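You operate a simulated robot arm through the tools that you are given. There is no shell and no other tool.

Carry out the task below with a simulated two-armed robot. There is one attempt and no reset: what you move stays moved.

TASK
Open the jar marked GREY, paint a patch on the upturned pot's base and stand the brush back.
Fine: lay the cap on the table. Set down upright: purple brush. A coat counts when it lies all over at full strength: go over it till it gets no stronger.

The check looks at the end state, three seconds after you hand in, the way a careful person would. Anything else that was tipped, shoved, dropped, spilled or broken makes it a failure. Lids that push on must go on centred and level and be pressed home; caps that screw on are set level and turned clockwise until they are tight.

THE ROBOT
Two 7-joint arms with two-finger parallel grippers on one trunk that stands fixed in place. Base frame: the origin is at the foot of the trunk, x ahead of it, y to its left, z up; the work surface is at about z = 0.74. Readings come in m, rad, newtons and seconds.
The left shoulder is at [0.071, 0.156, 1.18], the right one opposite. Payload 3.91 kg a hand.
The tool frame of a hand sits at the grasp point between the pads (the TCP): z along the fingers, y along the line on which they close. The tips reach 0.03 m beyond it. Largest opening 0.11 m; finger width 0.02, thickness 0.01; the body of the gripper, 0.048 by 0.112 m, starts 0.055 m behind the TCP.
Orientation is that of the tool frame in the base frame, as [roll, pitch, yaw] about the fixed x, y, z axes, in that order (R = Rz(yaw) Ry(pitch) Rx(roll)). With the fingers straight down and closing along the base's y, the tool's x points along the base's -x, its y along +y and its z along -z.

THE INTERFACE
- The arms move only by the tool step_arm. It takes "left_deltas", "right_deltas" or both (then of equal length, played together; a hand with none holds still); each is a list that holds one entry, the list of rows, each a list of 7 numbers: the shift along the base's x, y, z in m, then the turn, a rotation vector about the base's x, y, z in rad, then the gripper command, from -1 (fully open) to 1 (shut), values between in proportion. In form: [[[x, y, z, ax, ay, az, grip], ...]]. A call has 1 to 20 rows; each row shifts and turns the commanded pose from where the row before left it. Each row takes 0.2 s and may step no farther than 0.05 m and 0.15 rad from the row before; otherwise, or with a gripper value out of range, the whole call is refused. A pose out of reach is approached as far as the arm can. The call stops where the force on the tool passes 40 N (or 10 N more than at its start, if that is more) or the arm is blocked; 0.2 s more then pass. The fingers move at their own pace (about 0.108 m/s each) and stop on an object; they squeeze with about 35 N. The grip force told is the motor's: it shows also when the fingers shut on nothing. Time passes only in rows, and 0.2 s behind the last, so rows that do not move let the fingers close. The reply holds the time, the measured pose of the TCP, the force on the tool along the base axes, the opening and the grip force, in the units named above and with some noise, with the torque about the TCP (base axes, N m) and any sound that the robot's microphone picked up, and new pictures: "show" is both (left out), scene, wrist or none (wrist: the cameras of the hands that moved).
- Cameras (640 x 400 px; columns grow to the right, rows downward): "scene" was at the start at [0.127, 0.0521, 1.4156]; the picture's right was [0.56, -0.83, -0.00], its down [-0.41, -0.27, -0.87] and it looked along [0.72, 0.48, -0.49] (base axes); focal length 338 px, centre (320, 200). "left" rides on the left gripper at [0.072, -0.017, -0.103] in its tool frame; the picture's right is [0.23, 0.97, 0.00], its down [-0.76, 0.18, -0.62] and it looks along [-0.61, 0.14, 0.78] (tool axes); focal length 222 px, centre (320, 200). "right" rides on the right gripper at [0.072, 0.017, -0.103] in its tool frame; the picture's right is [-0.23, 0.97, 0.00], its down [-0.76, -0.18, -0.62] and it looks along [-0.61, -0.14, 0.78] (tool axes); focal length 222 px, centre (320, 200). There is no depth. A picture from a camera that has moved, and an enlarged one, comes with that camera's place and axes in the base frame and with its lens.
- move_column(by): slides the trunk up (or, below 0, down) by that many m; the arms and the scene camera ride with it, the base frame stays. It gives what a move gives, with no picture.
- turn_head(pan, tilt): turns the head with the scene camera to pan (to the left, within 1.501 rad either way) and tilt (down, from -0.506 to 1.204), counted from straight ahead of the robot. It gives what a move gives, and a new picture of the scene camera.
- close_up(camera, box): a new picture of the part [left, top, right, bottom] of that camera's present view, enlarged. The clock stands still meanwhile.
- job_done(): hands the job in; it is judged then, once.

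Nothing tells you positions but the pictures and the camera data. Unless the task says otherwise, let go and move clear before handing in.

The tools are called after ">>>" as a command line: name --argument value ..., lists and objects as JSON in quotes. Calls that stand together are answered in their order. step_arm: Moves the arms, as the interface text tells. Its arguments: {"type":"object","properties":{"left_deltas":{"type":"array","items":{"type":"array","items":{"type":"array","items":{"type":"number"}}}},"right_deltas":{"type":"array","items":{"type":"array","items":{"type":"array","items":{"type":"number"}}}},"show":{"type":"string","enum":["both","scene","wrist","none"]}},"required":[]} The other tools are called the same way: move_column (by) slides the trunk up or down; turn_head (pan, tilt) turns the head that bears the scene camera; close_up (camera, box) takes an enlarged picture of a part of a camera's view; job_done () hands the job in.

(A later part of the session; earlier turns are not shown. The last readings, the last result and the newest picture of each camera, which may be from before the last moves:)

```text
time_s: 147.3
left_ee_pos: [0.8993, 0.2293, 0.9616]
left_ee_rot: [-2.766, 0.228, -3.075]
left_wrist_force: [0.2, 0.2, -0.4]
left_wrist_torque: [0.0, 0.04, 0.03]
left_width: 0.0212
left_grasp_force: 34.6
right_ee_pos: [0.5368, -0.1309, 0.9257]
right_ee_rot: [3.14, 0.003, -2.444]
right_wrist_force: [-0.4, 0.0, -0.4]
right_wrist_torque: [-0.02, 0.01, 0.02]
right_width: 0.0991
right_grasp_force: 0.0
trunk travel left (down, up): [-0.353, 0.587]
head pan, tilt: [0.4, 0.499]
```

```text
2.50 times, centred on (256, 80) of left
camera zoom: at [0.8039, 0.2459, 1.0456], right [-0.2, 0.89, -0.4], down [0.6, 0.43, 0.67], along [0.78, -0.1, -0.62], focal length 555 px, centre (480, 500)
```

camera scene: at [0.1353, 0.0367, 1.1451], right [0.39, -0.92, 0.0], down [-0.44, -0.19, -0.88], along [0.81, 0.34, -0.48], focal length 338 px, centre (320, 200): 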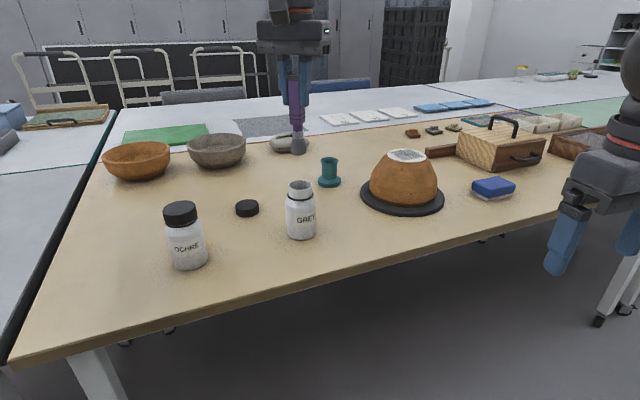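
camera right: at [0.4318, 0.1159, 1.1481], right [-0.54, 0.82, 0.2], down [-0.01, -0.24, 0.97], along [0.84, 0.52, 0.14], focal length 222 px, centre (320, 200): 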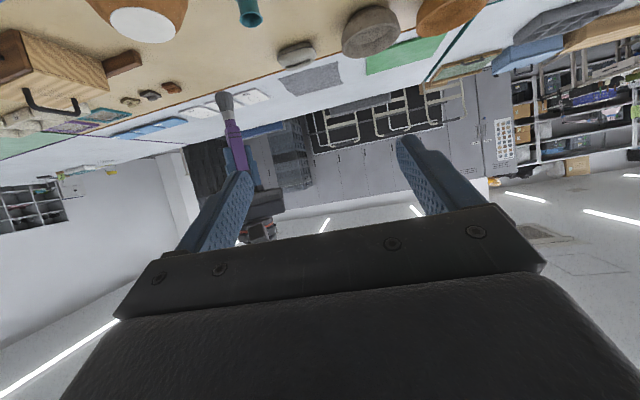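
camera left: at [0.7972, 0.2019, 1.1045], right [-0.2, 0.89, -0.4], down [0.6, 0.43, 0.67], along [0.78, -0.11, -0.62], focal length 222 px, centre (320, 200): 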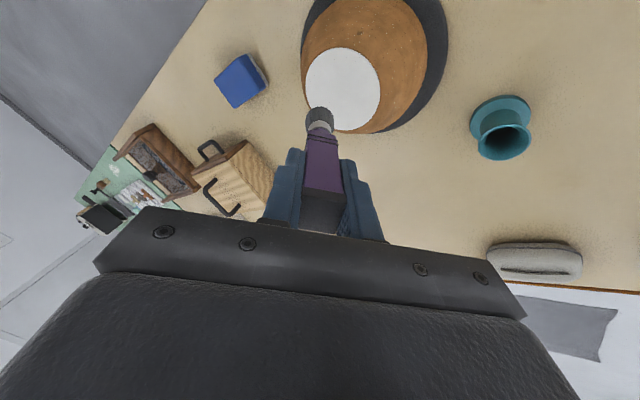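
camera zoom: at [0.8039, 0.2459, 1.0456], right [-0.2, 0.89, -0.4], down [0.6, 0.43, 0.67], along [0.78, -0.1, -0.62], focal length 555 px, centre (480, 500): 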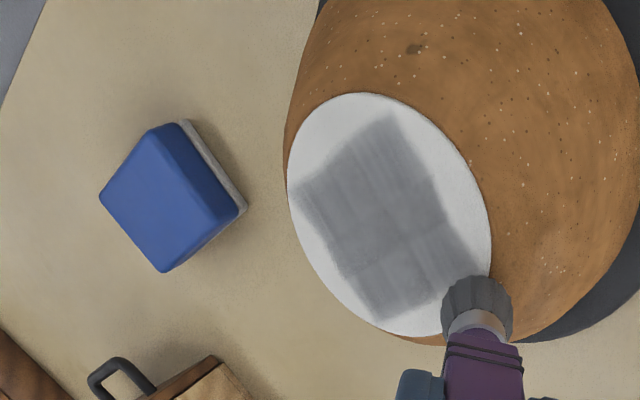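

The brush went just off the disc edge there; bringing it back in over the +y corner, working it, and continuing round the near edges.

>>> step_arm --left_deltas '[[[-0.001, -0.008, 0.0005, 0, 0, 0, 1], [-0.008, -0.006, 0, 0, 0, 0, 1], [0.008, 0.006, 0, 0, 0, 0, 1], [0.008, -0.006, 0, 0, 0, 0, 1], [-0.008, 0.006, 0, 0, 0, 0, 1], [0, -0.009, 0, 0, 0, 0, 1], [0, 0.008, 0, 0, 0, 0, 1], [-0.0099, -0.0099, 0, 0, 0, 0, 1], [-0.0099, -0.0099, 0, 0, 0, 0, 1], [-0.0099, -0.0099, 0, 0, 0, 0, 1], [-0.0099, -0.0099, 0, 0, 0, 0, 1]]]' --show "none"

>>> step_arm --left_deltas '[[[0.0099, -0.0099, 0, 0, 0, 0, 1], [0.0099, -0.0099, 0, 0, 0, 0, 1], [0.0099, -0.0099, 0, 0, 0, 0, 1], [0.0099, -0.0099, 0, 0, 0, 0, 1]]]' --show "none"

>>> close_up --camera "scene" --box '[368, 130, 448, 180]'

>>> close_up --camera "left" --box '[192, 0, 448, 160]'

```text
time_s: 149.7
left_ee_pos: [0.8588, 0.18, 0.9635]
left_ee_rot: [-2.763, 0.229, -3.076]
left_wrist_force: [-1.1, -0.5, 2.9]
left_wrist_torque: [-0.08, 0.02, -0.05]
left_width: 0.0213
left_grasp_force: 35.3
right_ee_pos: [0.5373, -0.129, 0.9252]
right_ee_rot: [3.139, 0.003, -2.443]
right_wrist_force: [-0.3, -0.5, -0.6]
right_wrist_torque: [-0.01, 0.03, -0.01]
right_width: 0.099
right_grasp_force: 0.0
trunk travel left (down, up): [-0.353, 0.587]
head pan, tilt: [0.4, 0.499]
```

```text
time_s: 150.7
left_ee_pos: [0.8973, 0.1416, 0.9644]
left_ee_rot: [-2.767, 0.23, -3.075]
left_wrist_force: [-0.9, -0.7, 0.5]
left_wrist_torque: [-0.02, 0.0, 0.0]
left_width: 0.021
left_grasp_force: 34.8
right_ee_pos: [0.5372, -0.1302, 0.9261]
right_ee_rot: [3.14, 0.004, -2.443]
right_wrist_force: [0.1, 0.7, 0.5]
right_wrist_torque: [0.03, -0.03, 0.01]
right_width: 0.0989
right_grasp_force: 0.1
trunk travel left (down, up): [-0.353, 0.587]
head pan, tilt: [0.4, 0.499]
```

```text
8.00 times, centred on (408, 155) of scene
camera zoom: at [0.1356, 0.0368, 1.1451], right [0.39, -0.92, 0.0], down [-0.44, -0.19, -0.88], along [0.81, 0.34, -0.48], focal length 2704 px, centre (-384, 560)
```

zoom: 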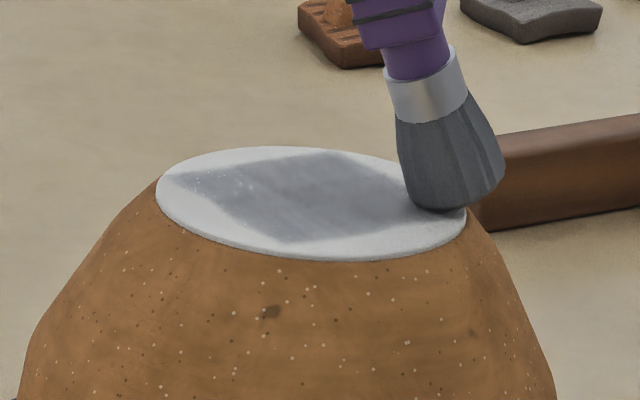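

```text
2.50 times, centred on (320, 80) of left
camera zoom: at [0.8027, 0.1587, 1.0467], right [-0.2, 0.89, -0.4], down [0.6, 0.43, 0.67], along [0.78, -0.1, -0.62], focal length 555 px, centre (320, 500)
```

zoom: 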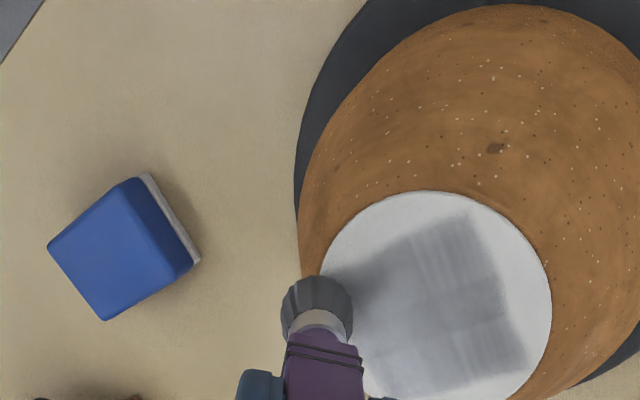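

Let me lift clear and compare the coat in the same view as before.

>>> step_arm --left_deltas '[[[0, 0, 0.02, 0, 0, 0, 1], [-0.01, 0.02, 0.03, 0, 0, 0, 1], [-0.02, 0.035, 0.025, 0, 0, 0, 1], [-0.03, 0.035, 0, 0, 0, 0, 1], [-0.03, 0.035, 0, 0, 0, 0, 1]]]' --show "none"

>>> close_up --camera "scene" --box '[380, 140, 436, 175]'

>>> close_up --camera "left" --box '[160, 0, 400, 150]'

```text
time_s: 151.9
left_ee_pos: [0.8098, 0.264, 1.0395]
left_ee_rot: [-2.765, 0.23, -3.077]
left_wrist_force: [-0.4, -0.5, -0.8]
left_wrist_torque: [-0.05, 0.02, -0.01]
left_width: 0.0207
left_grasp_force: 35.2
right_ee_pos: [0.5358, -0.1308, 0.9263]
right_ee_rot: [3.14, 0.006, -2.446]
right_wrist_force: [-0.7, -0.1, 0.0]
right_wrist_torque: [-0.02, -0.02, 0.03]
right_width: 0.0989
right_grasp_force: 0.0
trunk travel left (down, up): [-0.353, 0.587]
head pan, tilt: [0.4, 0.499]
```

```text
11.43 times, centred on (408, 158) of scene
camera zoom: at [0.1348, 0.0372, 1.1453], right [0.39, -0.92, 0.0], down [-0.44, -0.19, -0.88], along [0.81, 0.34, -0.48], focal length 3864 px, centre (-686, 686)
```

zoom: 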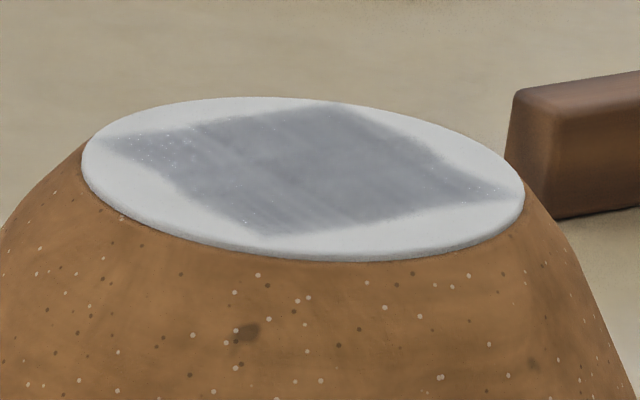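

```text
2.67 times, centred on (280, 75) of left
camera zoom: at [0.7142, 0.2824, 1.1224], right [-0.2, 0.89, -0.4], down [0.6, 0.43, 0.67], along [0.78, -0.11, -0.62], focal length 592 px, centre (427, 533)
```

zoom: 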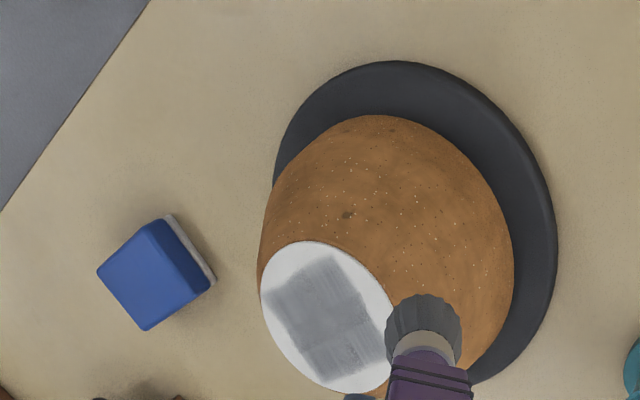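

The centre is well covered, but the near-left edge and +y corner still show speckles, so I'll re-dip and shift the next passes that way.

>>> step_arm --left_deltas '[[[0, 0, 0, 0.0916, 0.0589, 0, 1], [0, 0, 0, 0.0916, 0.0589, 0, 1], [0, 0, 0, 0.0916, 0.0589, 0, 1], [0, 0, 0, 0.0916, 0.0589, 0, 1], [-0.0353, 0.0106, 0, 0, 0, 0, 1], [-0.0353, 0.0106, 0, 0, 0, 0, 1], [-0.0353, 0.0106, 0, 0, 0, 0, 1], [-0.0355, 0.0106, 0, 0, 0, 0, 1], [0, 0, 0, 0, 0, 0, 1]]]' --show "none"

>>> close_up --camera "scene" --box '[260, 120, 356, 200]'

>>> close_up --camera "left" --box '[240, 50, 400, 150]'

```text
time_s: 153.9
left_ee_pos: [0.6672, 0.3079, 1.0377]
left_ee_rot: [3.138, 0.007, -3.12]
left_wrist_force: [-0.7, -0.4, -0.5]
left_wrist_torque: [0.0, 0.02, 0.0]
left_width: 0.0211
left_grasp_force: 35.1
right_ee_pos: [0.5382, -0.1307, 0.9256]
right_ee_rot: [3.14, 0.001, -2.445]
right_wrist_force: [0.0, 0.7, -1.4]
right_wrist_torque: [-0.01, -0.01, -0.01]
right_width: 0.0987
right_grasp_force: 0.0
trunk travel left (down, up): [-0.353, 0.587]
head pan, tilt: [0.4, 0.499]
```

```text
5.00 times, centred on (308, 160) of scene
camera zoom: at [0.1359, 0.0367, 1.145], right [0.39, -0.92, 0.0], down [-0.44, -0.19, -0.88], along [0.81, 0.34, -0.48], focal length 1690 px, centre (380, 400)
```

zoom: 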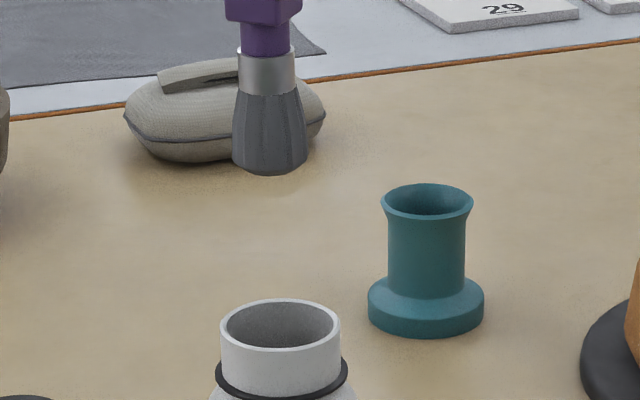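

```text
4.00 times, centred on (320, 100) of left
camera zoom: at [0.5945, 0.2894, 1.1395], right [-0.25, 0.97, 0.0], down [0.75, 0.19, 0.63], along [0.61, 0.16, -0.78], focal length 888 px, centre (320, 600)
```

zoom: 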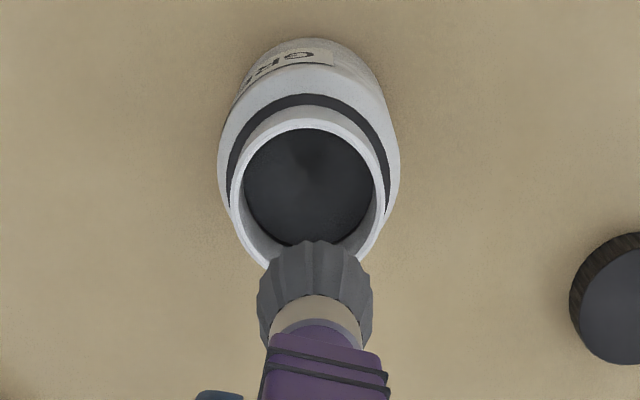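

Aligned within 2 mm; correcting and dipping again.

>>> step_arm --left_deltas '[[[0.001, -0.0018, 0, 0, 0, 0, 1], [0, 0, -0.025, 0, 0, 0, 1], [0, 0, -0.025, 0, 0, 0, 1], [0, 0, -0.025, 0, 0, 0, 1], [0, 0, -0.012, 0, 0, 0, 1], [0, 0, -0.004, 0, 0, 0, 1], [0, 0, -0.002, 0, 0, 0, 1], [0, 0, -0.002, 0, 0, 0, 1]]]' --show "none"

```text
time_s: 155.7
left_ee_pos: [0.6663, 0.3063, 0.9424]
left_ee_rot: [3.139, 0.007, -3.121]
left_wrist_force: [0.3, -0.2, -0.5]
left_wrist_torque: [0.01, 0.01, -0.02]
left_width: 0.0212
left_grasp_force: 35.2
right_ee_pos: [0.5383, -0.1305, 0.9258]
right_ee_rot: [3.14, 0.004, -2.443]
right_wrist_force: [1.1, 0.3, 0.0]
right_wrist_torque: [-0.03, 0.02, 0.04]
right_width: 0.0992
right_grasp_force: 0.2
trunk travel left (down, up): [-0.353, 0.587]
head pan, tilt: [0.4, 0.499]
```

>>> step_arm --left_deltas '[[[0, 0, -0.0015, 0, 0, 0, 1], [0, 0, -0.0015, 0, 0, 0, 1]]]' --show "none"

```text
time_s: 156.3
left_ee_pos: [0.667, 0.3058, 0.9425]
left_ee_rot: [3.139, 0.011, -3.121]
left_wrist_force: [-1.1, 2.1, 16.6]
left_wrist_torque: [0.32, 0.05, -0.01]
left_width: 0.021
left_grasp_force: 34.9
right_ee_pos: [0.5355, -0.1307, 0.9261]
right_ee_rot: [3.141, 0.004, -2.443]
right_wrist_force: [-0.6, 0.9, 0.1]
right_wrist_torque: [-0.03, 0.0, 0.01]
right_width: 0.0988
right_grasp_force: 0.1
trunk travel left (down, up): [-0.353, 0.587]
head pan, tilt: [0.4, 0.499]
```

>>> step_arm --left_deltas '[[[0, 0, 0.008, 0, 0, 0, 1], [0, 0, 0.022, 0, 0, 0, 1], [0, 0, 0.025, 0, 0, 0, 1], [0, 0, 0.025, 0, 0, 0, 1], [0, 0, 0.015, 0, 0, 0, 1], [0, 0, 0, 0, 0, 0, 1], [0.0357, -0.0112, 0, 0, 0, 0, 1], [0.0357, -0.0112, 0, 0, 0, 0, 1], [0.0357, -0.0112, 0, 0, 0, 0, 1], [0.0357, -0.0112, 0, 0, 0, 0, 1], [0, 0, 0, -0.0916, -0.0589, 0, 1], [0, 0, 0, -0.0916, -0.0589, 0, 1], [0, 0, 0, -0.0916, -0.0589, 0, 1], [0, 0, 0, -0.0916, -0.0589, 0, 1], [0.0138, -0.0255, 0, 0, 0, 0, 1], [0.0138, -0.0255, 0, 0, 0, 0, 1], [0.0138, -0.0255, 0, 0, 0, 0, 1], [0, 0, -0.04, 0, 0, 0, 1], [0, 0, -0.026, 0, 0, 0, 1]]]' --show "none"

>>> close_up --camera "scene" --box '[368, 130, 448, 180]'

```text
time_s: 160.3
left_ee_pos: [0.8519, 0.1826, 0.9681]
left_ee_rot: [-2.765, 0.227, -3.075]
left_wrist_force: [0.7, 0.3, -0.5]
left_wrist_torque: [0.01, 0.02, 0.02]
left_width: 0.0212
left_grasp_force: 35.2
right_ee_pos: [0.5377, -0.1312, 0.9249]
right_ee_rot: [3.14, 0.002, -2.443]
right_wrist_force: [-0.7, 0.0, -0.2]
right_wrist_torque: [-0.03, -0.01, 0.02]
right_width: 0.0987
right_grasp_force: 0.1
trunk travel left (down, up): [-0.353, 0.587]
head pan, tilt: [0.4, 0.499]
```

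```text
8.00 times, centred on (408, 155) of scene
camera zoom: at [0.1358, 0.0364, 1.1451], right [0.39, -0.92, 0.0], down [-0.44, -0.19, -0.88], along [0.81, 0.34, -0.48], focal length 2704 px, centre (-384, 560)
```

zoom: 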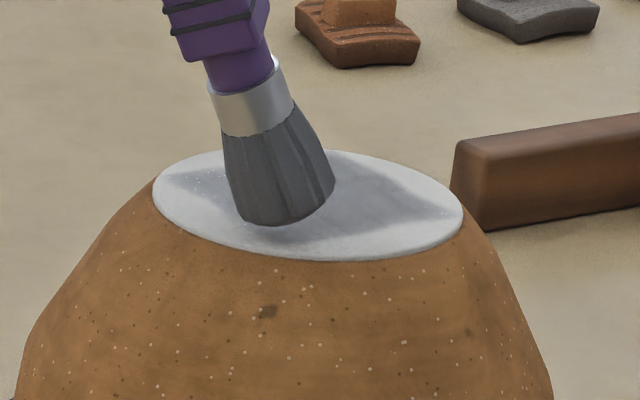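

>>> step_arm --left_deltas '[[[0, 0.002, -0.002, 0, 0, 0, 1], [0, 0, -0.002, 0, 0, 0, 1], [0, 0, -0.001, 0, 0, 0, 1]]]' --show "none"

>>> step_arm --left_deltas '[[[0, 0, -0.001, 0, 0, 0, 1], [0, 0, 0, 0, 0, 0, 1]]]' --show "none"

```text
time_s: 161.1
left_ee_pos: [0.8507, 0.1867, 0.9644]
left_ee_rot: [-2.763, 0.228, -3.076]
left_wrist_force: [-0.4, 0.3, 0.0]
left_wrist_torque: [0.01, 0.03, -0.01]
left_width: 0.0213
left_grasp_force: 34.9
right_ee_pos: [0.5373, -0.1307, 0.9271]
right_ee_rot: [3.141, 0.003, -2.443]
right_wrist_force: [0.4, 0.4, 0.3]
right_wrist_torque: [0.01, 0.03, 0.02]
right_width: 0.0992
right_grasp_force: 0.1
trunk travel left (down, up): [-0.353, 0.587]
head pan, tilt: [0.4, 0.499]
```

```text
time_s: 161.7
left_ee_pos: [0.8515, 0.1865, 0.9631]
left_ee_rot: [-2.764, 0.23, -3.075]
left_wrist_force: [1.5, 0.1, 2.4]
left_wrist_torque: [-0.1, -0.16, 0.02]
left_width: 0.0211
left_grasp_force: 35.3
right_ee_pos: [0.537, -0.1303, 0.9266]
right_ee_rot: [3.139, 0.003, -2.444]
right_wrist_force: [1.0, 0.5, -0.2]
right_wrist_torque: [0.02, 0.0, -0.02]
right_width: 0.0992
right_grasp_force: 0.0
trunk travel left (down, up): [-0.353, 0.587]
head pan, tilt: [0.4, 0.499]
```

>>> step_arm --left_deltas '[[[0, 0, -0.0007, 0, 0, 0, 1], [0.0095, 0.0095, 0, 0, 0, 0, 1], [0.0095, 0.0095, 0, 0, 0, 0, 1], [0.0095, 0.0095, 0, 0, 0, 0, 1], [0.0095, 0.0095, 0, 0, 0, 0, 1], [0.003, -0.003, 0, 0, 0, 0, 1], [-0.0095, -0.0095, 0, 0, 0, 0, 1], [-0.0095, -0.0095, 0, 0, 0, 0, 1], [-0.0095, -0.0095, 0, 0, 0, 0, 1], [-0.0095, -0.0095, 0, 0, 0, 0, 1]]]' --show "none"

>>> close_up --camera "left" --box '[192, 0, 448, 160]'

>>> close_up --camera "scene" --box '[368, 130, 448, 180]'

```text
time_s: 163.9
left_ee_pos: [0.8537, 0.1832, 0.9628]
left_ee_rot: [-2.766, 0.228, -3.075]
left_wrist_force: [0.5, 0.8, 5.8]
left_wrist_torque: [-0.06, -0.19, 0.02]
left_width: 0.0209
left_grasp_force: 35.3
right_ee_pos: [0.5367, -0.1309, 0.9255]
right_ee_rot: [3.139, 0.004, -2.443]
right_wrist_force: [0.1, 0.9, -0.1]
right_wrist_torque: [0.01, 0.02, -0.03]
right_width: 0.0992
right_grasp_force: 0.0
trunk travel left (down, up): [-0.353, 0.587]
head pan, tilt: [0.4, 0.499]
```

```text
2.50 times, centred on (320, 80) of left
camera zoom: at [0.759, 0.2008, 1.0463], right [-0.2, 0.89, -0.4], down [0.6, 0.43, 0.67], along [0.78, -0.1, -0.62], focal length 555 px, centre (320, 500)
```

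zoom: 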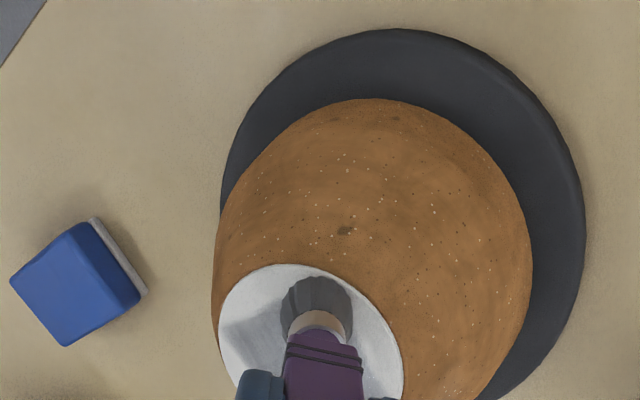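

```text
8.00 times, centred on (408, 155) of scene
camera zoom: at [0.1351, 0.0366, 1.1451], right [0.39, -0.92, 0.0], down [-0.44, -0.19, -0.88], along [0.81, 0.34, -0.48], focal length 2704 px, centre (-384, 560)
```

zoom: 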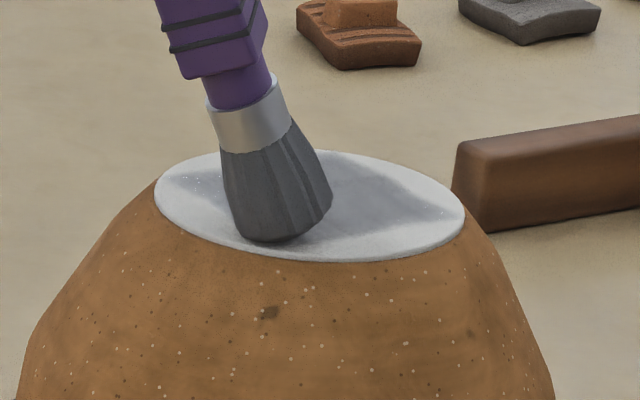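

>>> step_arm --left_deltas '[[[0.0078, -0.0078, 0, 0, 0, 0, 1], [0.0098, 0.0098, 0, 0, 0, 0, 1], [0.0098, 0.0098, 0, 0, 0, 0, 1], [0.0098, 0.0098, 0, 0, 0, 0, 1], [0.0098, 0.0098, 0, 0, 0, 0, 1], [0.0078, -0.0078, 0, 0, 0, 0, 1], [-0.0098, -0.0098, 0, 0, 0, 0, 1], [-0.0098, -0.0098, 0, 0, 0, 0, 1], [-0.0098, -0.0098, 0, 0, 0, 0, 1], [-0.0098, -0.0098, 0, 0, 0, 0, 1]]]' --show "none"

>>> step_arm --left_deltas '[[[0.0078, -0.0078, -0.0003, 0, 0, 0, 1], [0.0098, 0.0098, 0, 0, 0, 0, 1], [0.0098, 0.0098, 0, 0, 0, 0, 1], [0.0098, 0.0098, 0, 0, 0, 0, 1], [0.0098, 0.0098, 0, 0, 0, 0, 1], [0.0078, -0.0078, 0, 0, 0, 0, 1], [-0.0098, -0.0098, 0, 0, 0, 0, 1], [-0.0098, -0.0098, 0, 0, 0, 0, 1], [-0.0098, -0.0098, 0, 0, 0, 0, 1], [-0.0098, -0.0098, 0, 0, 0, 0, 1]]]' --show "none"

>>> close_up --camera "left" --box '[192, 0, 448, 160]'

>>> close_up --camera "scene" --box '[368, 130, 448, 180]'

```text
time_s: 166.1
left_ee_pos: [0.8689, 0.1676, 0.9637]
left_ee_rot: [-2.766, 0.232, -3.076]
left_wrist_force: [0.7, 1.4, 10.4]
left_wrist_torque: [-0.23, -0.36, 0.09]
left_width: 0.0213
left_grasp_force: 34.9
right_ee_pos: [0.5374, -0.1306, 0.9262]
right_ee_rot: [3.139, 0.003, -2.443]
right_wrist_force: [1.1, 0.2, 0.8]
right_wrist_torque: [0.0, -0.01, 0.02]
right_width: 0.0991
right_grasp_force: 0.0
trunk travel left (down, up): [-0.353, 0.587]
head pan, tilt: [0.4, 0.499]
```

```text
time_s: 168.3
left_ee_pos: [0.8854, 0.153, 0.9632]
left_ee_rot: [-2.764, 0.227, -3.075]
left_wrist_force: [0.4, 0.7, 5.1]
left_wrist_torque: [-0.09, -0.12, -0.01]
left_width: 0.0209
left_grasp_force: 34.9
right_ee_pos: [0.5359, -0.1312, 0.926]
right_ee_rot: [3.14, 0.003, -2.444]
right_wrist_force: [-0.1, 0.0, 0.4]
right_wrist_torque: [0.0, 0.01, -0.01]
right_width: 0.0989
right_grasp_force: 0.0
trunk travel left (down, up): [-0.353, 0.587]
head pan, tilt: [0.4, 0.499]
```

```text
2.50 times, centred on (320, 80) of left
camera zoom: at [0.7905, 0.1699, 1.0462], right [-0.2, 0.89, -0.4], down [0.6, 0.43, 0.67], along [0.78, -0.1, -0.62], focal length 555 px, centre (320, 500)
```

zoom: 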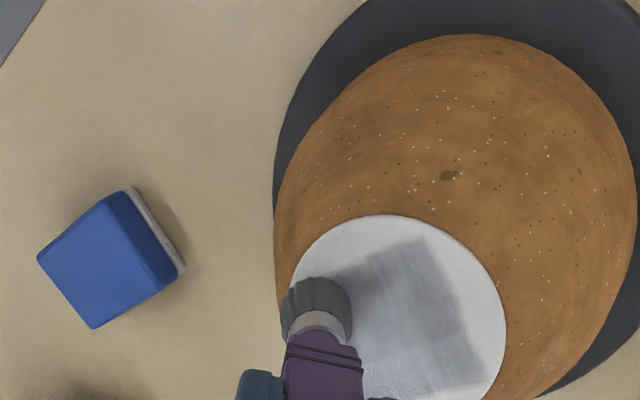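

```text
8.00 times, centred on (408, 155) of scene
camera zoom: at [0.1352, 0.0366, 1.1451], right [0.39, -0.92, 0.0], down [-0.44, -0.19, -0.88], along [0.81, 0.34, -0.48], focal length 2704 px, centre (-384, 560)
```

zoom: 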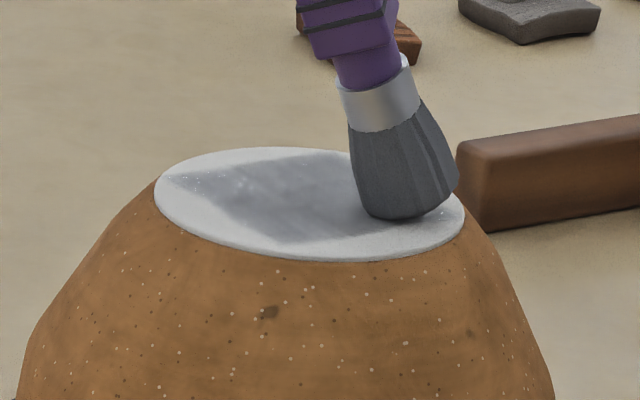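

>>> step_arm --left_deltas '[[[0.0078, -0.0078, -0.0002, 0, 0, 0, 1], [0.0098, 0.0098, 0, 0, 0, 0, 1], [0.0098, 0.0098, 0, 0, 0, 0, 1], [0.0098, 0.0098, 0, 0, 0, 0, 1], [0.0098, 0.0098, 0, 0, 0, 0, 1], [-0.0085, 0.0085, 0, 0, 0, 0, 1], [-0.0085, 0.0085, 0, 0, 0, 0, 1], [-0.0085, 0.0085, 0, 0, 0, 0, 1], [-0.0085, 0.0085, 0, 0, 0, 0, 1], [-0.0085, 0.0085, 0, 0, 0, 0, 1], [-0.0078, -0.0078, 0, 0, 0, 0, 1], [0.0105, -0.0105, 0, 0, 0, 0, 1], [0.0105, -0.0105, 0, 0, 0, 0, 1], [0.0105, -0.0105, 0, 0, 0, 0, 1], [0.0105, -0.0105, 0, 0, 0, 0, 1]]]' --show "none"

>>> close_up --camera "right" --box '[0, 0, 640, 400]'

>>> close_up --camera "scene" --box '[368, 130, 448, 180]'

```text
time_s: 171.5
left_ee_pos: [0.924, 0.1783, 0.9626]
left_ee_rot: [-2.762, 0.233, -3.075]
left_wrist_force: [-1.9, 1.1, 14.0]
left_wrist_torque: [-0.44, -0.27, -0.03]
left_width: 0.0215
left_grasp_force: 34.8
right_ee_pos: [0.5368, -0.1304, 0.9267]
right_ee_rot: [3.14, 0.004, -2.443]
right_wrist_force: [0.1, 0.0, -0.3]
right_wrist_torque: [0.0, 0.04, 0.04]
right_width: 0.0991
right_grasp_force: 0.0
trunk travel left (down, up): [-0.353, 0.587]
head pan, tilt: [0.4, 0.499]
```

```text
1.00 times, centred on (320, 200) of right (not enlarged: the box is as wide or as high as the picture)
camera zoom: at [0.4705, -0.1646, 1.0304], right [-0.45, 0.89, 0.0], down [0.7, 0.35, 0.63], along [0.56, 0.28, -0.78], focal length 222 px, centre (320, 200)
```

zoom: 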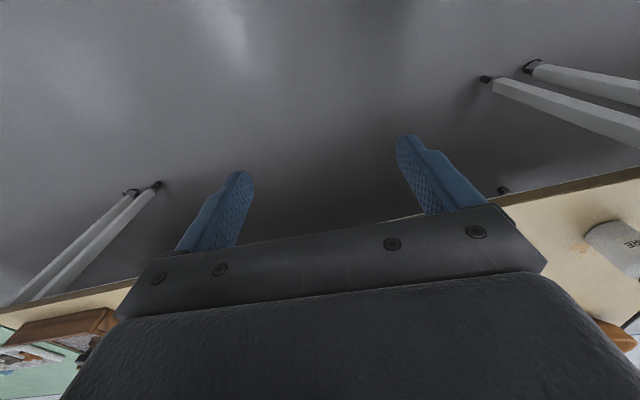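

```text
8.00 times, centred on (408, 155) of scene
camera zoom: at [0.1341, 0.0369, 1.1454], right [0.39, -0.92, 0.0], down [-0.44, -0.19, -0.88], along [0.81, 0.34, -0.48], focal length 2704 px, centre (-384, 560)
```

zoom: 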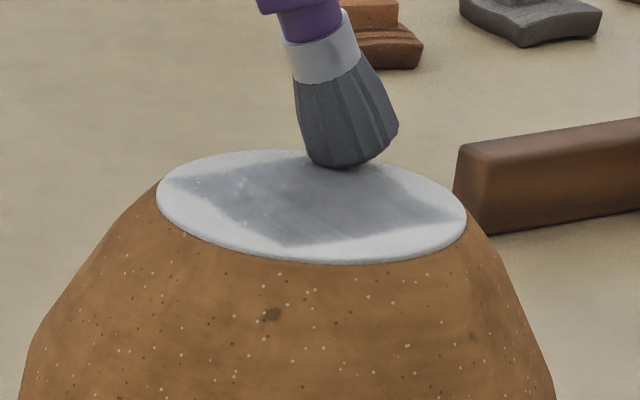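

Easing pressure slightly and finishing the crossing lines.

>>> step_arm --left_deltas '[[[-0.0078, -0.0078, 0.0005, 0, 0, 0, 1], [-0.0105, 0.0105, 0, 0, 0, 0, 1], [-0.0105, 0.0105, 0, 0, 0, 0, 1], [-0.0105, 0.0105, 0, 0, 0, 0, 1], [-0.0105, 0.0105, 0, 0, 0, 0, 1], [-0.0078, -0.0078, 0, 0, 0, 0, 1], [0.0105, -0.0105, 0, 0, 0, 0, 1], [0.0105, -0.0105, 0, 0, 0, 0, 1], [0.0105, -0.0105, 0, 0, 0, 0, 1], [0.0105, -0.0105, 0, 0, 0, 0, 1]]]' --show "none"

>>> step_arm --left_deltas '[[[-0.0078, -0.0078, 0, 0, 0, 0, 1], [-0.0105, 0.0105, 0, 0, 0, 0, 1], [-0.0105, 0.0105, 0, 0, 0, 0, 1], [-0.0105, 0.0105, 0, 0, 0, 0, 1], [-0.0105, 0.0105, 0, 0, 0, 0, 1], [-0.0078, -0.0078, 0, 0, 0, 0, 1], [0.0105, -0.0105, 0, 0, 0, 0, 1], [0.0105, -0.0105, 0, 0, 0, 0, 1], [0.0105, -0.0105, 0, 0, 0, 0, 1], [0.0105, -0.0105, 0, 0, 0, 0, 1]]]' --show "none"

>>> step_arm --left_deltas '[[[0, 0, 0.02, 0, 0, 0, 1], [-0.01, 0.03, 0.03, 0, 0, 0, 1], [-0.01, 0.035, 0.025, 0, 0, 0, 1], [-0.02, 0.035, 0, 0, 0, 0, 1], [-0.02, 0.035, 0, 0, 0, 0, 1]]]' --show "none"

>>> close_up --camera "scene" --box '[380, 140, 436, 175]'

>>> close_up --camera "left" --box '[128, 0, 384, 160]'

```text
time_s: 173.7
left_ee_pos: [0.9088, 0.1623, 0.9629]
left_ee_rot: [-2.766, 0.228, -3.074]
left_wrist_force: [0.6, 0.3, -0.4]
left_wrist_torque: [0.01, 0.02, 0.0]
left_width: 0.0211
left_grasp_force: 35.2
right_ee_pos: [0.5368, -0.1298, 0.9256]
right_ee_rot: [3.14, 0.003, -2.443]
right_wrist_force: [0.2, -0.3, 1.2]
right_wrist_torque: [-0.01, 0.0, -0.02]
right_width: 0.099
right_grasp_force: 0.0
trunk travel left (down, up): [-0.353, 0.587]
head pan, tilt: [0.4, 0.499]
```

```text
time_s: 175.9
left_ee_pos: [0.8939, 0.1468, 0.9627]
left_ee_rot: [-2.764, 0.229, -3.077]
left_wrist_force: [0.4, -1.0, 0.7]
left_wrist_torque: [-0.05, -0.09, -0.01]
left_width: 0.0212
left_grasp_force: 35.2
right_ee_pos: [0.538, -0.131, 0.9258]
right_ee_rot: [3.14, 0.003, -2.443]
right_wrist_force: [0.2, -0.2, 0.6]
right_wrist_torque: [-0.02, 0.0, 0.0]
right_width: 0.099
right_grasp_force: 0.1
trunk travel left (down, up): [-0.353, 0.587]
head pan, tilt: [0.4, 0.499]
```

```text
time_s: 177.1
left_ee_pos: [0.8326, 0.2809, 1.039]
left_ee_rot: [-2.765, 0.23, -3.076]
left_wrist_force: [-0.2, -0.2, -0.3]
left_wrist_torque: [0.0, 0.0, -0.02]
left_width: 0.0213
left_grasp_force: 35.5
right_ee_pos: [0.5374, -0.1302, 0.9247]
right_ee_rot: [-3.141, 0.004, -2.445]
right_wrist_force: [-0.1, 1.0, 0.2]
right_wrist_torque: [-0.03, -0.03, -0.03]
right_width: 0.0991
right_grasp_force: 0.1
trunk travel left (down, up): [-0.353, 0.587]
head pan, tilt: [0.4, 0.499]
```

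```text
11.43 times, centred on (408, 158) of scene
camera zoom: at [0.135, 0.0372, 1.1452], right [0.39, -0.92, 0.0], down [-0.44, -0.19, -0.88], along [0.81, 0.34, -0.48], focal length 3864 px, centre (-686, 686)
```

zoom: 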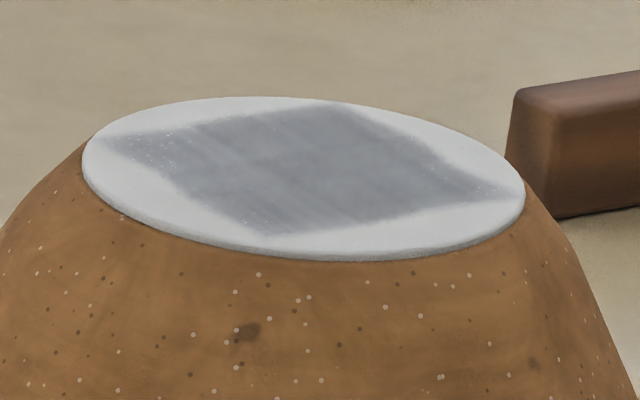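

```text
2.50 times, centred on (256, 80) of left
camera zoom: at [0.7378, 0.2978, 1.1209], right [-0.2, 0.89, -0.4], down [0.6, 0.43, 0.67], along [0.78, -0.11, -0.62], focal length 555 px, centre (480, 500)
```

zoom: 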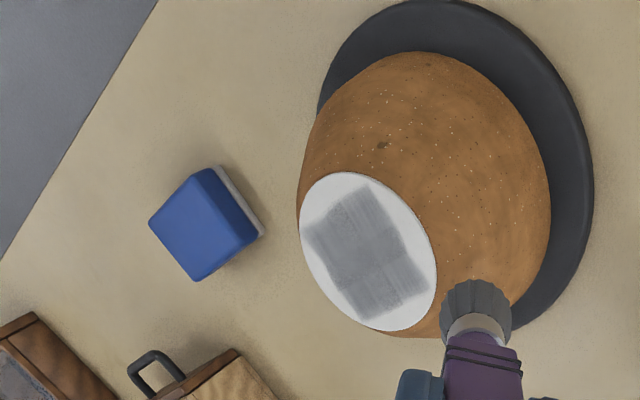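

More uniform, with a few speckles left at the +y corner. I'd like a better, steeper view, so I'll bring the right hand's camera near the pot (staying well clear).

>>> step_arm --right_deltas '[[[0.0366, 0.01, 0.031, 0, 0, 0, -0.8], [0.0366, 0.01, 0.031, 0, 0, 0, -0.8], [0.0366, 0.01, 0.031, 0, 0, 0, -0.8], [0.0366, 0.01, 0.031, 0, 0, 0, -0.8], [0.0366, 0.01, 0.031, 0, 0, 0, -0.8]]]'

```text
time_s: 178.3
left_ee_pos: [0.8329, 0.281, 1.0366]
left_ee_rot: [-2.764, 0.228, -3.076]
left_wrist_force: [-1.0, -0.4, -0.2]
left_wrist_torque: [-0.01, -0.01, 0.01]
left_width: 0.0211
left_grasp_force: 34.5
right_ee_pos: [0.7161, -0.0811, 1.0828]
right_ee_rot: [3.141, 0.003, -2.444]
right_wrist_force: [0.1, 0.8, 0.1]
right_wrist_torque: [-0.01, -0.02, 0.01]
right_width: 0.099
right_grasp_force: 0.1
trunk travel left (down, up): [-0.353, 0.587]
head pan, tilt: [0.4, 0.499]
camera scene: at [0.1353, 0.0373, 1.145], right [0.39, -0.92, 0.0], down [-0.44, -0.19, -0.88], along [0.81, 0.34, -0.48], focal length 338 px, centre (320, 200)
camera right: at [0.6514, -0.1157, 1.1862], right [-0.45, 0.89, 0.0], down [0.7, 0.35, 0.62], along [0.56, 0.28, -0.78], focal length 222 px, centre (320, 200)
```

scene: 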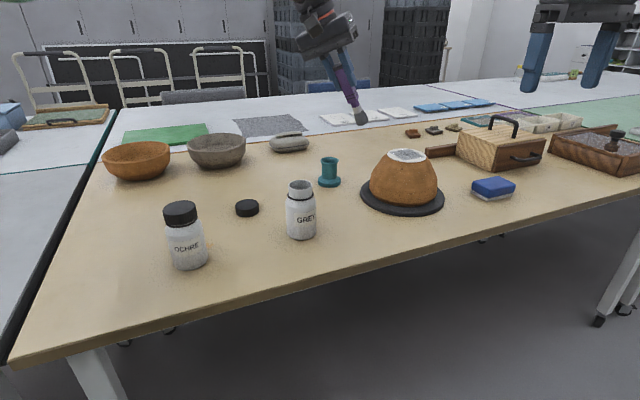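
right: 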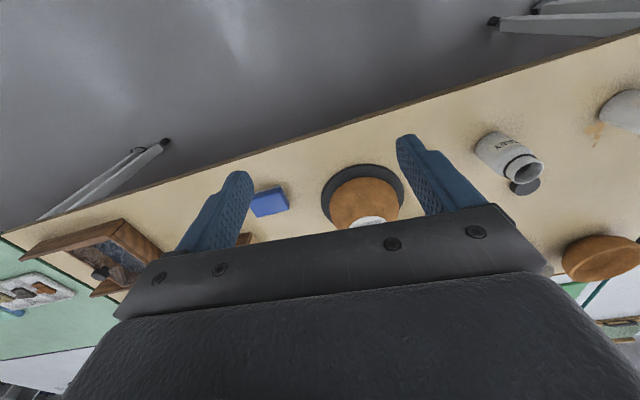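

>>> step_arm --right_deltas '[[[0.045, 0.015, 0.01, 0, 0, 0, -0.8], [0.045, 0.015, 0.01, 0, 0, 0, -0.8]]]' --show "none"

>>> close_up --camera "right" --box '[256, 60, 448, 240]'

```text
time_s: 178.9
left_ee_pos: [0.8335, 0.2806, 1.0363]
left_ee_rot: [-2.764, 0.23, -3.077]
left_wrist_force: [-0.3, -0.3, -0.6]
left_wrist_torque: [-0.02, 0.0, -0.01]
left_width: 0.0211
left_grasp_force: 34.7
right_ee_pos: [0.8077, -0.052, 1.1008]
right_ee_rot: [3.141, 0.002, -2.446]
right_wrist_force: [-0.2, -0.3, -1.1]
right_wrist_torque: [-0.04, 0.01, 0.01]
right_width: 0.0989
right_grasp_force: 0.1
trunk travel left (down, up): [-0.353, 0.587]
head pan, tilt: [0.4, 0.499]
```

```text
2.22 times, centred on (352, 150) of right
camera zoom: at [0.7425, -0.0868, 1.204], right [-0.45, 0.89, 0.0], down [0.7, 0.35, 0.62], along [0.56, 0.28, -0.78], focal length 494 px, centre (249, 311)
```

zoom: 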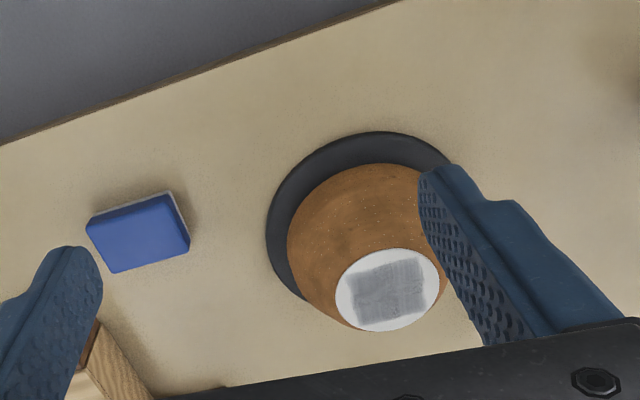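

>>> close_up --camera "right" --box '[350, 168, 414, 213]'

```text
8.89 times, centred on (382, 190) of right
camera zoom: at [0.7425, -0.0868, 1.204], right [-0.45, 0.89, 0.0], down [0.7, 0.35, 0.62], along [0.56, 0.28, -0.78], focal length 1974 px, centre (-231, 284)
```

zoom: 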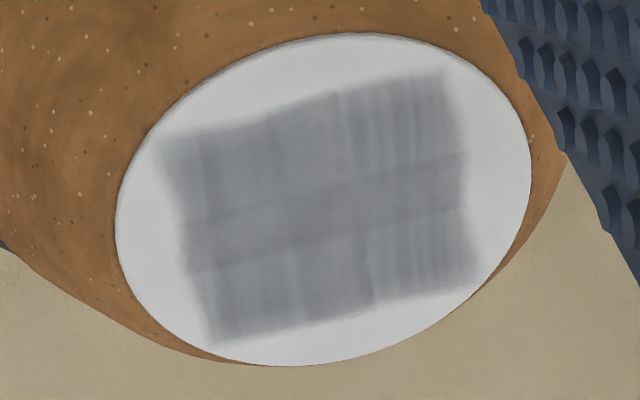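

This view is excellent: the square's corners are clear, with darker and lighter bands, so it needs more passes. I'll leave the right hand there as a camera and re-dip.

>>> step_arm --left_deltas '[[[0, 0, 0, 0.0916, 0.0589, 0, 1], [0, 0, 0, 0.0916, 0.0589, 0, 1], [0, 0, 0, 0.0916, 0.0589, 0, 1], [0, 0, 0, 0.0916, 0.0589, 0, 1], [-0.0415, 0.0063, 0, 0, 0, 0, 1], [-0.0415, 0.0063, 0, 0, 0, 0, 1], [-0.0415, 0.0063, 0, 0, 0, 0, 1], [-0.0412, 0.0063, 0, 0, 0, 0, 1], [0, 0, 0, 0, 0, 0, 1]]]' --show "none"

>>> close_up --camera "scene" --box '[260, 120, 356, 200]'

>>> close_up --camera "left" --box '[240, 50, 400, 150]'

```text
time_s: 180.9
left_ee_pos: [0.667, 0.3086, 1.0378]
left_ee_rot: [3.139, 0.007, -3.12]
left_wrist_force: [0.3, 0.4, -1.4]
left_wrist_torque: [-0.04, 0.0, 0.01]
left_width: 0.0211
left_grasp_force: 35.1
right_ee_pos: [0.8083, -0.0527, 1.0995]
right_ee_rot: [3.14, 0.0, -2.444]
right_wrist_force: [0.6, -0.8, -1.1]
right_wrist_torque: [0.0, 0.04, 0.03]
right_width: 0.0992
right_grasp_force: 0.0
trunk travel left (down, up): [-0.353, 0.587]
head pan, tilt: [0.4, 0.499]
```

```text
5.00 times, centred on (308, 160) of scene
camera zoom: at [0.1362, 0.0368, 1.1449], right [0.39, -0.92, 0.0], down [-0.44, -0.19, -0.88], along [0.81, 0.34, -0.48], focal length 1690 px, centre (380, 400)
```

zoom: 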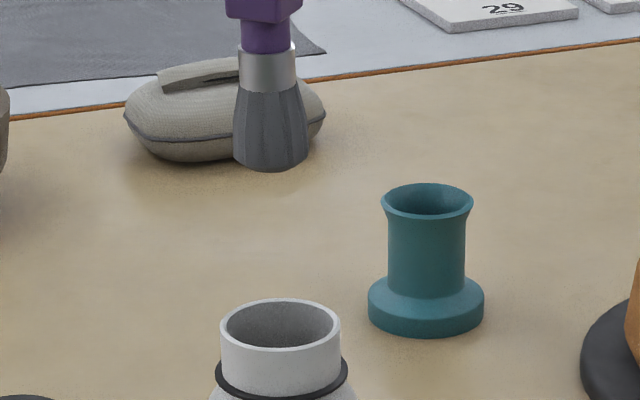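

```text
4.00 times, centred on (320, 100) of left
camera zoom: at [0.5953, 0.2901, 1.1397], right [-0.25, 0.97, 0.0], down [0.75, 0.19, 0.63], along [0.61, 0.16, -0.78], focal length 888 px, centre (320, 600)
```

zoom: 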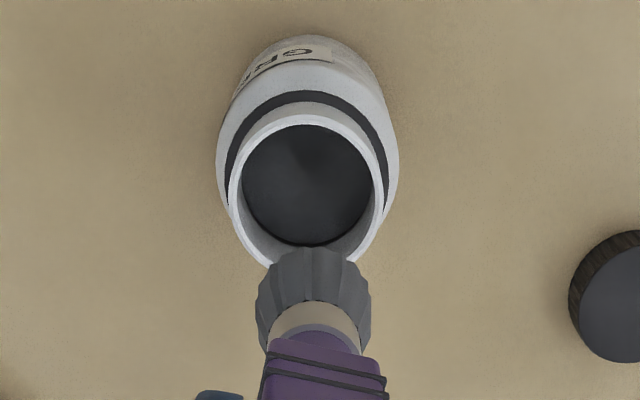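

>>> step_arm --left_deltas '[[[0.0005, -0.0022, 0, 0, 0, 0, 1], [0, 0, -0.025, 0, 0, 0, 1], [0, 0, -0.025, 0, 0, 0, 1], [0, 0, -0.025, 0, 0, 0, 1], [0, 0, -0.012, 0, 0, 0, 1], [0, 0, -0.006, 0, 0, 0, 1], [0, 0, -0.002, 0, 0, 0, 1], [0, 0, -0.002, 0, 0, 0, 1]]]' --show "none"

>>> step_arm --left_deltas '[[[0, 0, -0.001, 0, 0, 0, 1], [0, 0, -0.001, 0, 0, 0, 1]]]' --show "none"

```text
time_s: 182.7
left_ee_pos: [0.6661, 0.3031, 0.9427]
left_ee_rot: [3.139, 0.01, -3.12]
left_wrist_force: [0.5, 2.8, 11.7]
left_wrist_torque: [0.28, -0.06, 0.01]
left_width: 0.0209
left_grasp_force: 35.1
right_ee_pos: [0.8078, -0.0523, 1.102]
right_ee_rot: [3.141, 0.003, -2.442]
right_wrist_force: [-0.3, -0.6, 0.3]
right_wrist_torque: [0.03, 0.01, 0.03]
right_width: 0.099
right_grasp_force: 0.0
trunk travel left (down, up): [-0.353, 0.587]
head pan, tilt: [0.4, 0.499]
```

```text
time_s: 183.3
left_ee_pos: [0.6657, 0.3031, 0.9414]
left_ee_rot: [3.14, 0.012, -3.122]
left_wrist_force: [0.4, 3.8, 34.0]
left_wrist_torque: [0.4, -0.17, 0.0]
left_width: 0.0213
left_grasp_force: 35.1
right_ee_pos: [0.8053, -0.0519, 1.1024]
right_ee_rot: [3.141, 0.005, -2.444]
right_wrist_force: [-0.2, -0.2, -0.5]
right_wrist_torque: [-0.02, 0.04, -0.01]
right_width: 0.0991
right_grasp_force: 0.0
trunk travel left (down, up): [-0.353, 0.587]
head pan, tilt: [0.4, 0.499]
```

>>> step_arm --left_deltas '[[[0, 0.0005, 0.002, 0, 0, 0, 1], [0, 0.001, 0.008, 0, 0, 0, 1], [0, 0, 0.022, 0, 0, 0, 1], [0, 0, 0.025, 0, 0, 0, 1], [0, 0, 0.025, 0, 0, 0, 1], [0, 0, 0.015, 0, 0, 0, 1], [0, 0, 0, 0, 0, 0, 1], [0.0357, -0.0106, 0, 0, 0, 0, 1], [0.0357, -0.0106, 0, 0, 0, 0, 1], [0.0357, -0.0106, 0, 0, 0, 0, 1], [0.0357, -0.0106, 0, 0, 0, 0, 1], [0, 0, 0, -0.0916, -0.0589, 0, 1], [0, 0, 0, -0.0916, -0.0589, 0, 1], [0, 0, 0, -0.0916, -0.0589, 0, 1], [0, 0, 0, -0.0916, -0.0589, 0, 1], [0.0138, -0.0255, 0, 0, 0, 0, 1], [0.0138, -0.0255, 0, 0, 0, 0, 1], [0.0138, -0.0255, 0, 0, 0, 0, 1]]]' --show "none"

>>> close_up --camera "scene" --box '[260, 100, 452, 220]'

>>> close_up --camera "right" --box '[256, 60, 448, 240]'

```text
time_s: 187.1
left_ee_pos: [0.8516, 0.1857, 1.0352]
left_ee_rot: [-2.764, 0.227, -3.076]
left_wrist_force: [0.7, 0.0, -0.4]
left_wrist_torque: [0.01, -0.01, -0.01]
left_width: 0.0209
left_grasp_force: 34.8
right_ee_pos: [0.8087, -0.0526, 1.1002]
right_ee_rot: [3.139, 0.002, -2.443]
right_wrist_force: [0.5, 0.2, 0.1]
right_wrist_torque: [0.02, 0.02, 0.02]
right_width: 0.0989
right_grasp_force: 0.2
trunk travel left (down, up): [-0.353, 0.587]
head pan, tilt: [0.4, 0.499]
```

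```text
3.33 times, centred on (356, 160) of scene
camera zoom: at [0.136, 0.036, 1.145], right [0.39, -0.92, 0.0], down [-0.44, -0.19, -0.88], along [0.81, 0.34, -0.48], focal length 1127 px, centre (200, 333)
```

zoom: 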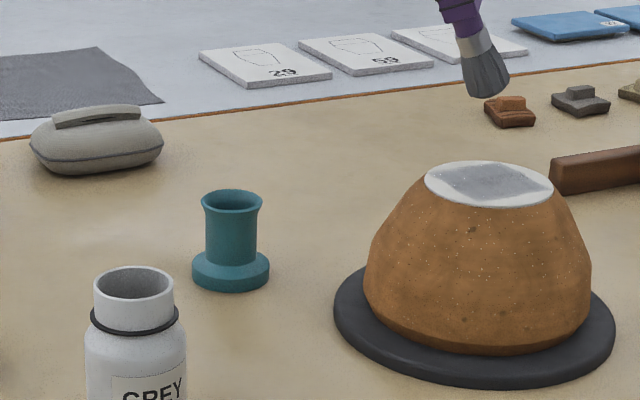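

```text
2.22 times, centred on (352, 150) of right
camera zoom: at [0.7427, -0.0869, 1.2035], right [-0.45, 0.89, 0.0], down [0.7, 0.35, 0.62], along [0.56, 0.28, -0.78], focal length 494 px, centre (249, 311)
```

zoom: 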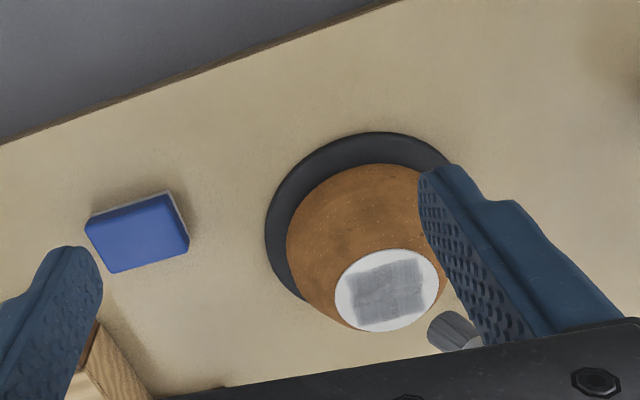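

Jar and pot are fine. I'll make one calibrated line across the middle and check from the right camera where it lands.

>>> step_arm --left_deltas '[[[0.0232, 0.0185, 0, 0, 0, 0, 1], [0, 0, -0.04, 0, 0, 0, 1], [0, 0, -0.027, 0, 0, 0, 1], [0, 0, -0.002, 0, 0, 0, 1], [0, 0, -0.002, 0, 0, 0, 1]]]' --show "none"

>>> step_arm --left_deltas '[[[0, 0, -0.001, 0, 0, 0, 1], [0, 0, 0, 0, 0, 0, 1]]]' --show "none"

```text
time_s: 188.3
left_ee_pos: [0.8769, 0.2028, 0.9625]
left_ee_rot: [-2.763, 0.228, -3.075]
left_wrist_force: [-0.4, 0.1, -0.6]
left_wrist_torque: [0.02, 0.03, -0.02]
left_width: 0.0209
left_grasp_force: 34.4
right_ee_pos: [0.8071, -0.0519, 1.1007]
right_ee_rot: [3.14, 0.003, -2.444]
right_wrist_force: [-0.2, -0.8, -0.2]
right_wrist_torque: [-0.02, 0.0, 0.01]
right_width: 0.0988
right_grasp_force: 0.1
trunk travel left (down, up): [-0.353, 0.587]
head pan, tilt: [0.4, 0.499]
```

```text
time_s: 188.9
left_ee_pos: [0.8762, 0.2045, 0.9635]
left_ee_rot: [-2.766, 0.227, -3.076]
left_wrist_force: [0.7, -0.1, -0.5]
left_wrist_torque: [0.04, 0.05, -0.03]
left_width: 0.0213
left_grasp_force: 34.7
right_ee_pos: [0.8076, -0.0528, 1.1011]
right_ee_rot: [3.139, 0.002, -2.444]
right_wrist_force: [-1.1, 0.3, -0.2]
right_wrist_torque: [-0.01, 0.01, -0.01]
right_width: 0.099
right_grasp_force: 0.0
trunk travel left (down, up): [-0.353, 0.587]
head pan, tilt: [0.4, 0.499]
```

>>> step_arm --left_deltas '[[[0, 0, -0.001, 0, 0, 0, 1], [0, 0, 0, 0, 0, 0, 1]]]' --show "none"

>>> step_arm --left_deltas '[[[0, 0, -0.0007, 0, 0, 0, 1], [0, 0, 0, 0, 0, 0, 1]]]' --show "none"

```text
time_s: 189.5
left_ee_pos: [0.8759, 0.2049, 0.9642]
left_ee_rot: [-2.765, 0.231, -3.074]
left_wrist_force: [0.6, 0.4, 3.0]
left_wrist_torque: [-0.11, -0.12, 0.01]
left_width: 0.021
left_grasp_force: 35.2
right_ee_pos: [0.8073, -0.052, 1.1009]
right_ee_rot: [3.139, 0.002, -2.442]
right_wrist_force: [0.2, 0.6, -0.7]
right_wrist_torque: [0.03, 0.0, -0.01]
right_width: 0.0991
right_grasp_force: 0.0
trunk travel left (down, up): [-0.353, 0.587]
head pan, tilt: [0.4, 0.499]
```

```text
time_s: 190.1
left_ee_pos: [0.8762, 0.206, 0.9634]
left_ee_rot: [-2.764, 0.23, -3.076]
left_wrist_force: [2.1, 0.1, 9.5]
left_wrist_torque: [-0.33, -0.55, 0.08]
left_width: 0.021
left_grasp_force: 34.9
right_ee_pos: [0.8081, -0.0522, 1.101]
right_ee_rot: [3.14, 0.002, -2.444]
right_wrist_force: [-0.1, 0.0, -0.4]
right_wrist_torque: [-0.02, 0.01, -0.02]
right_width: 0.0991
right_grasp_force: 0.1
trunk travel left (down, up): [-0.353, 0.587]
head pan, tilt: [0.4, 0.499]
```

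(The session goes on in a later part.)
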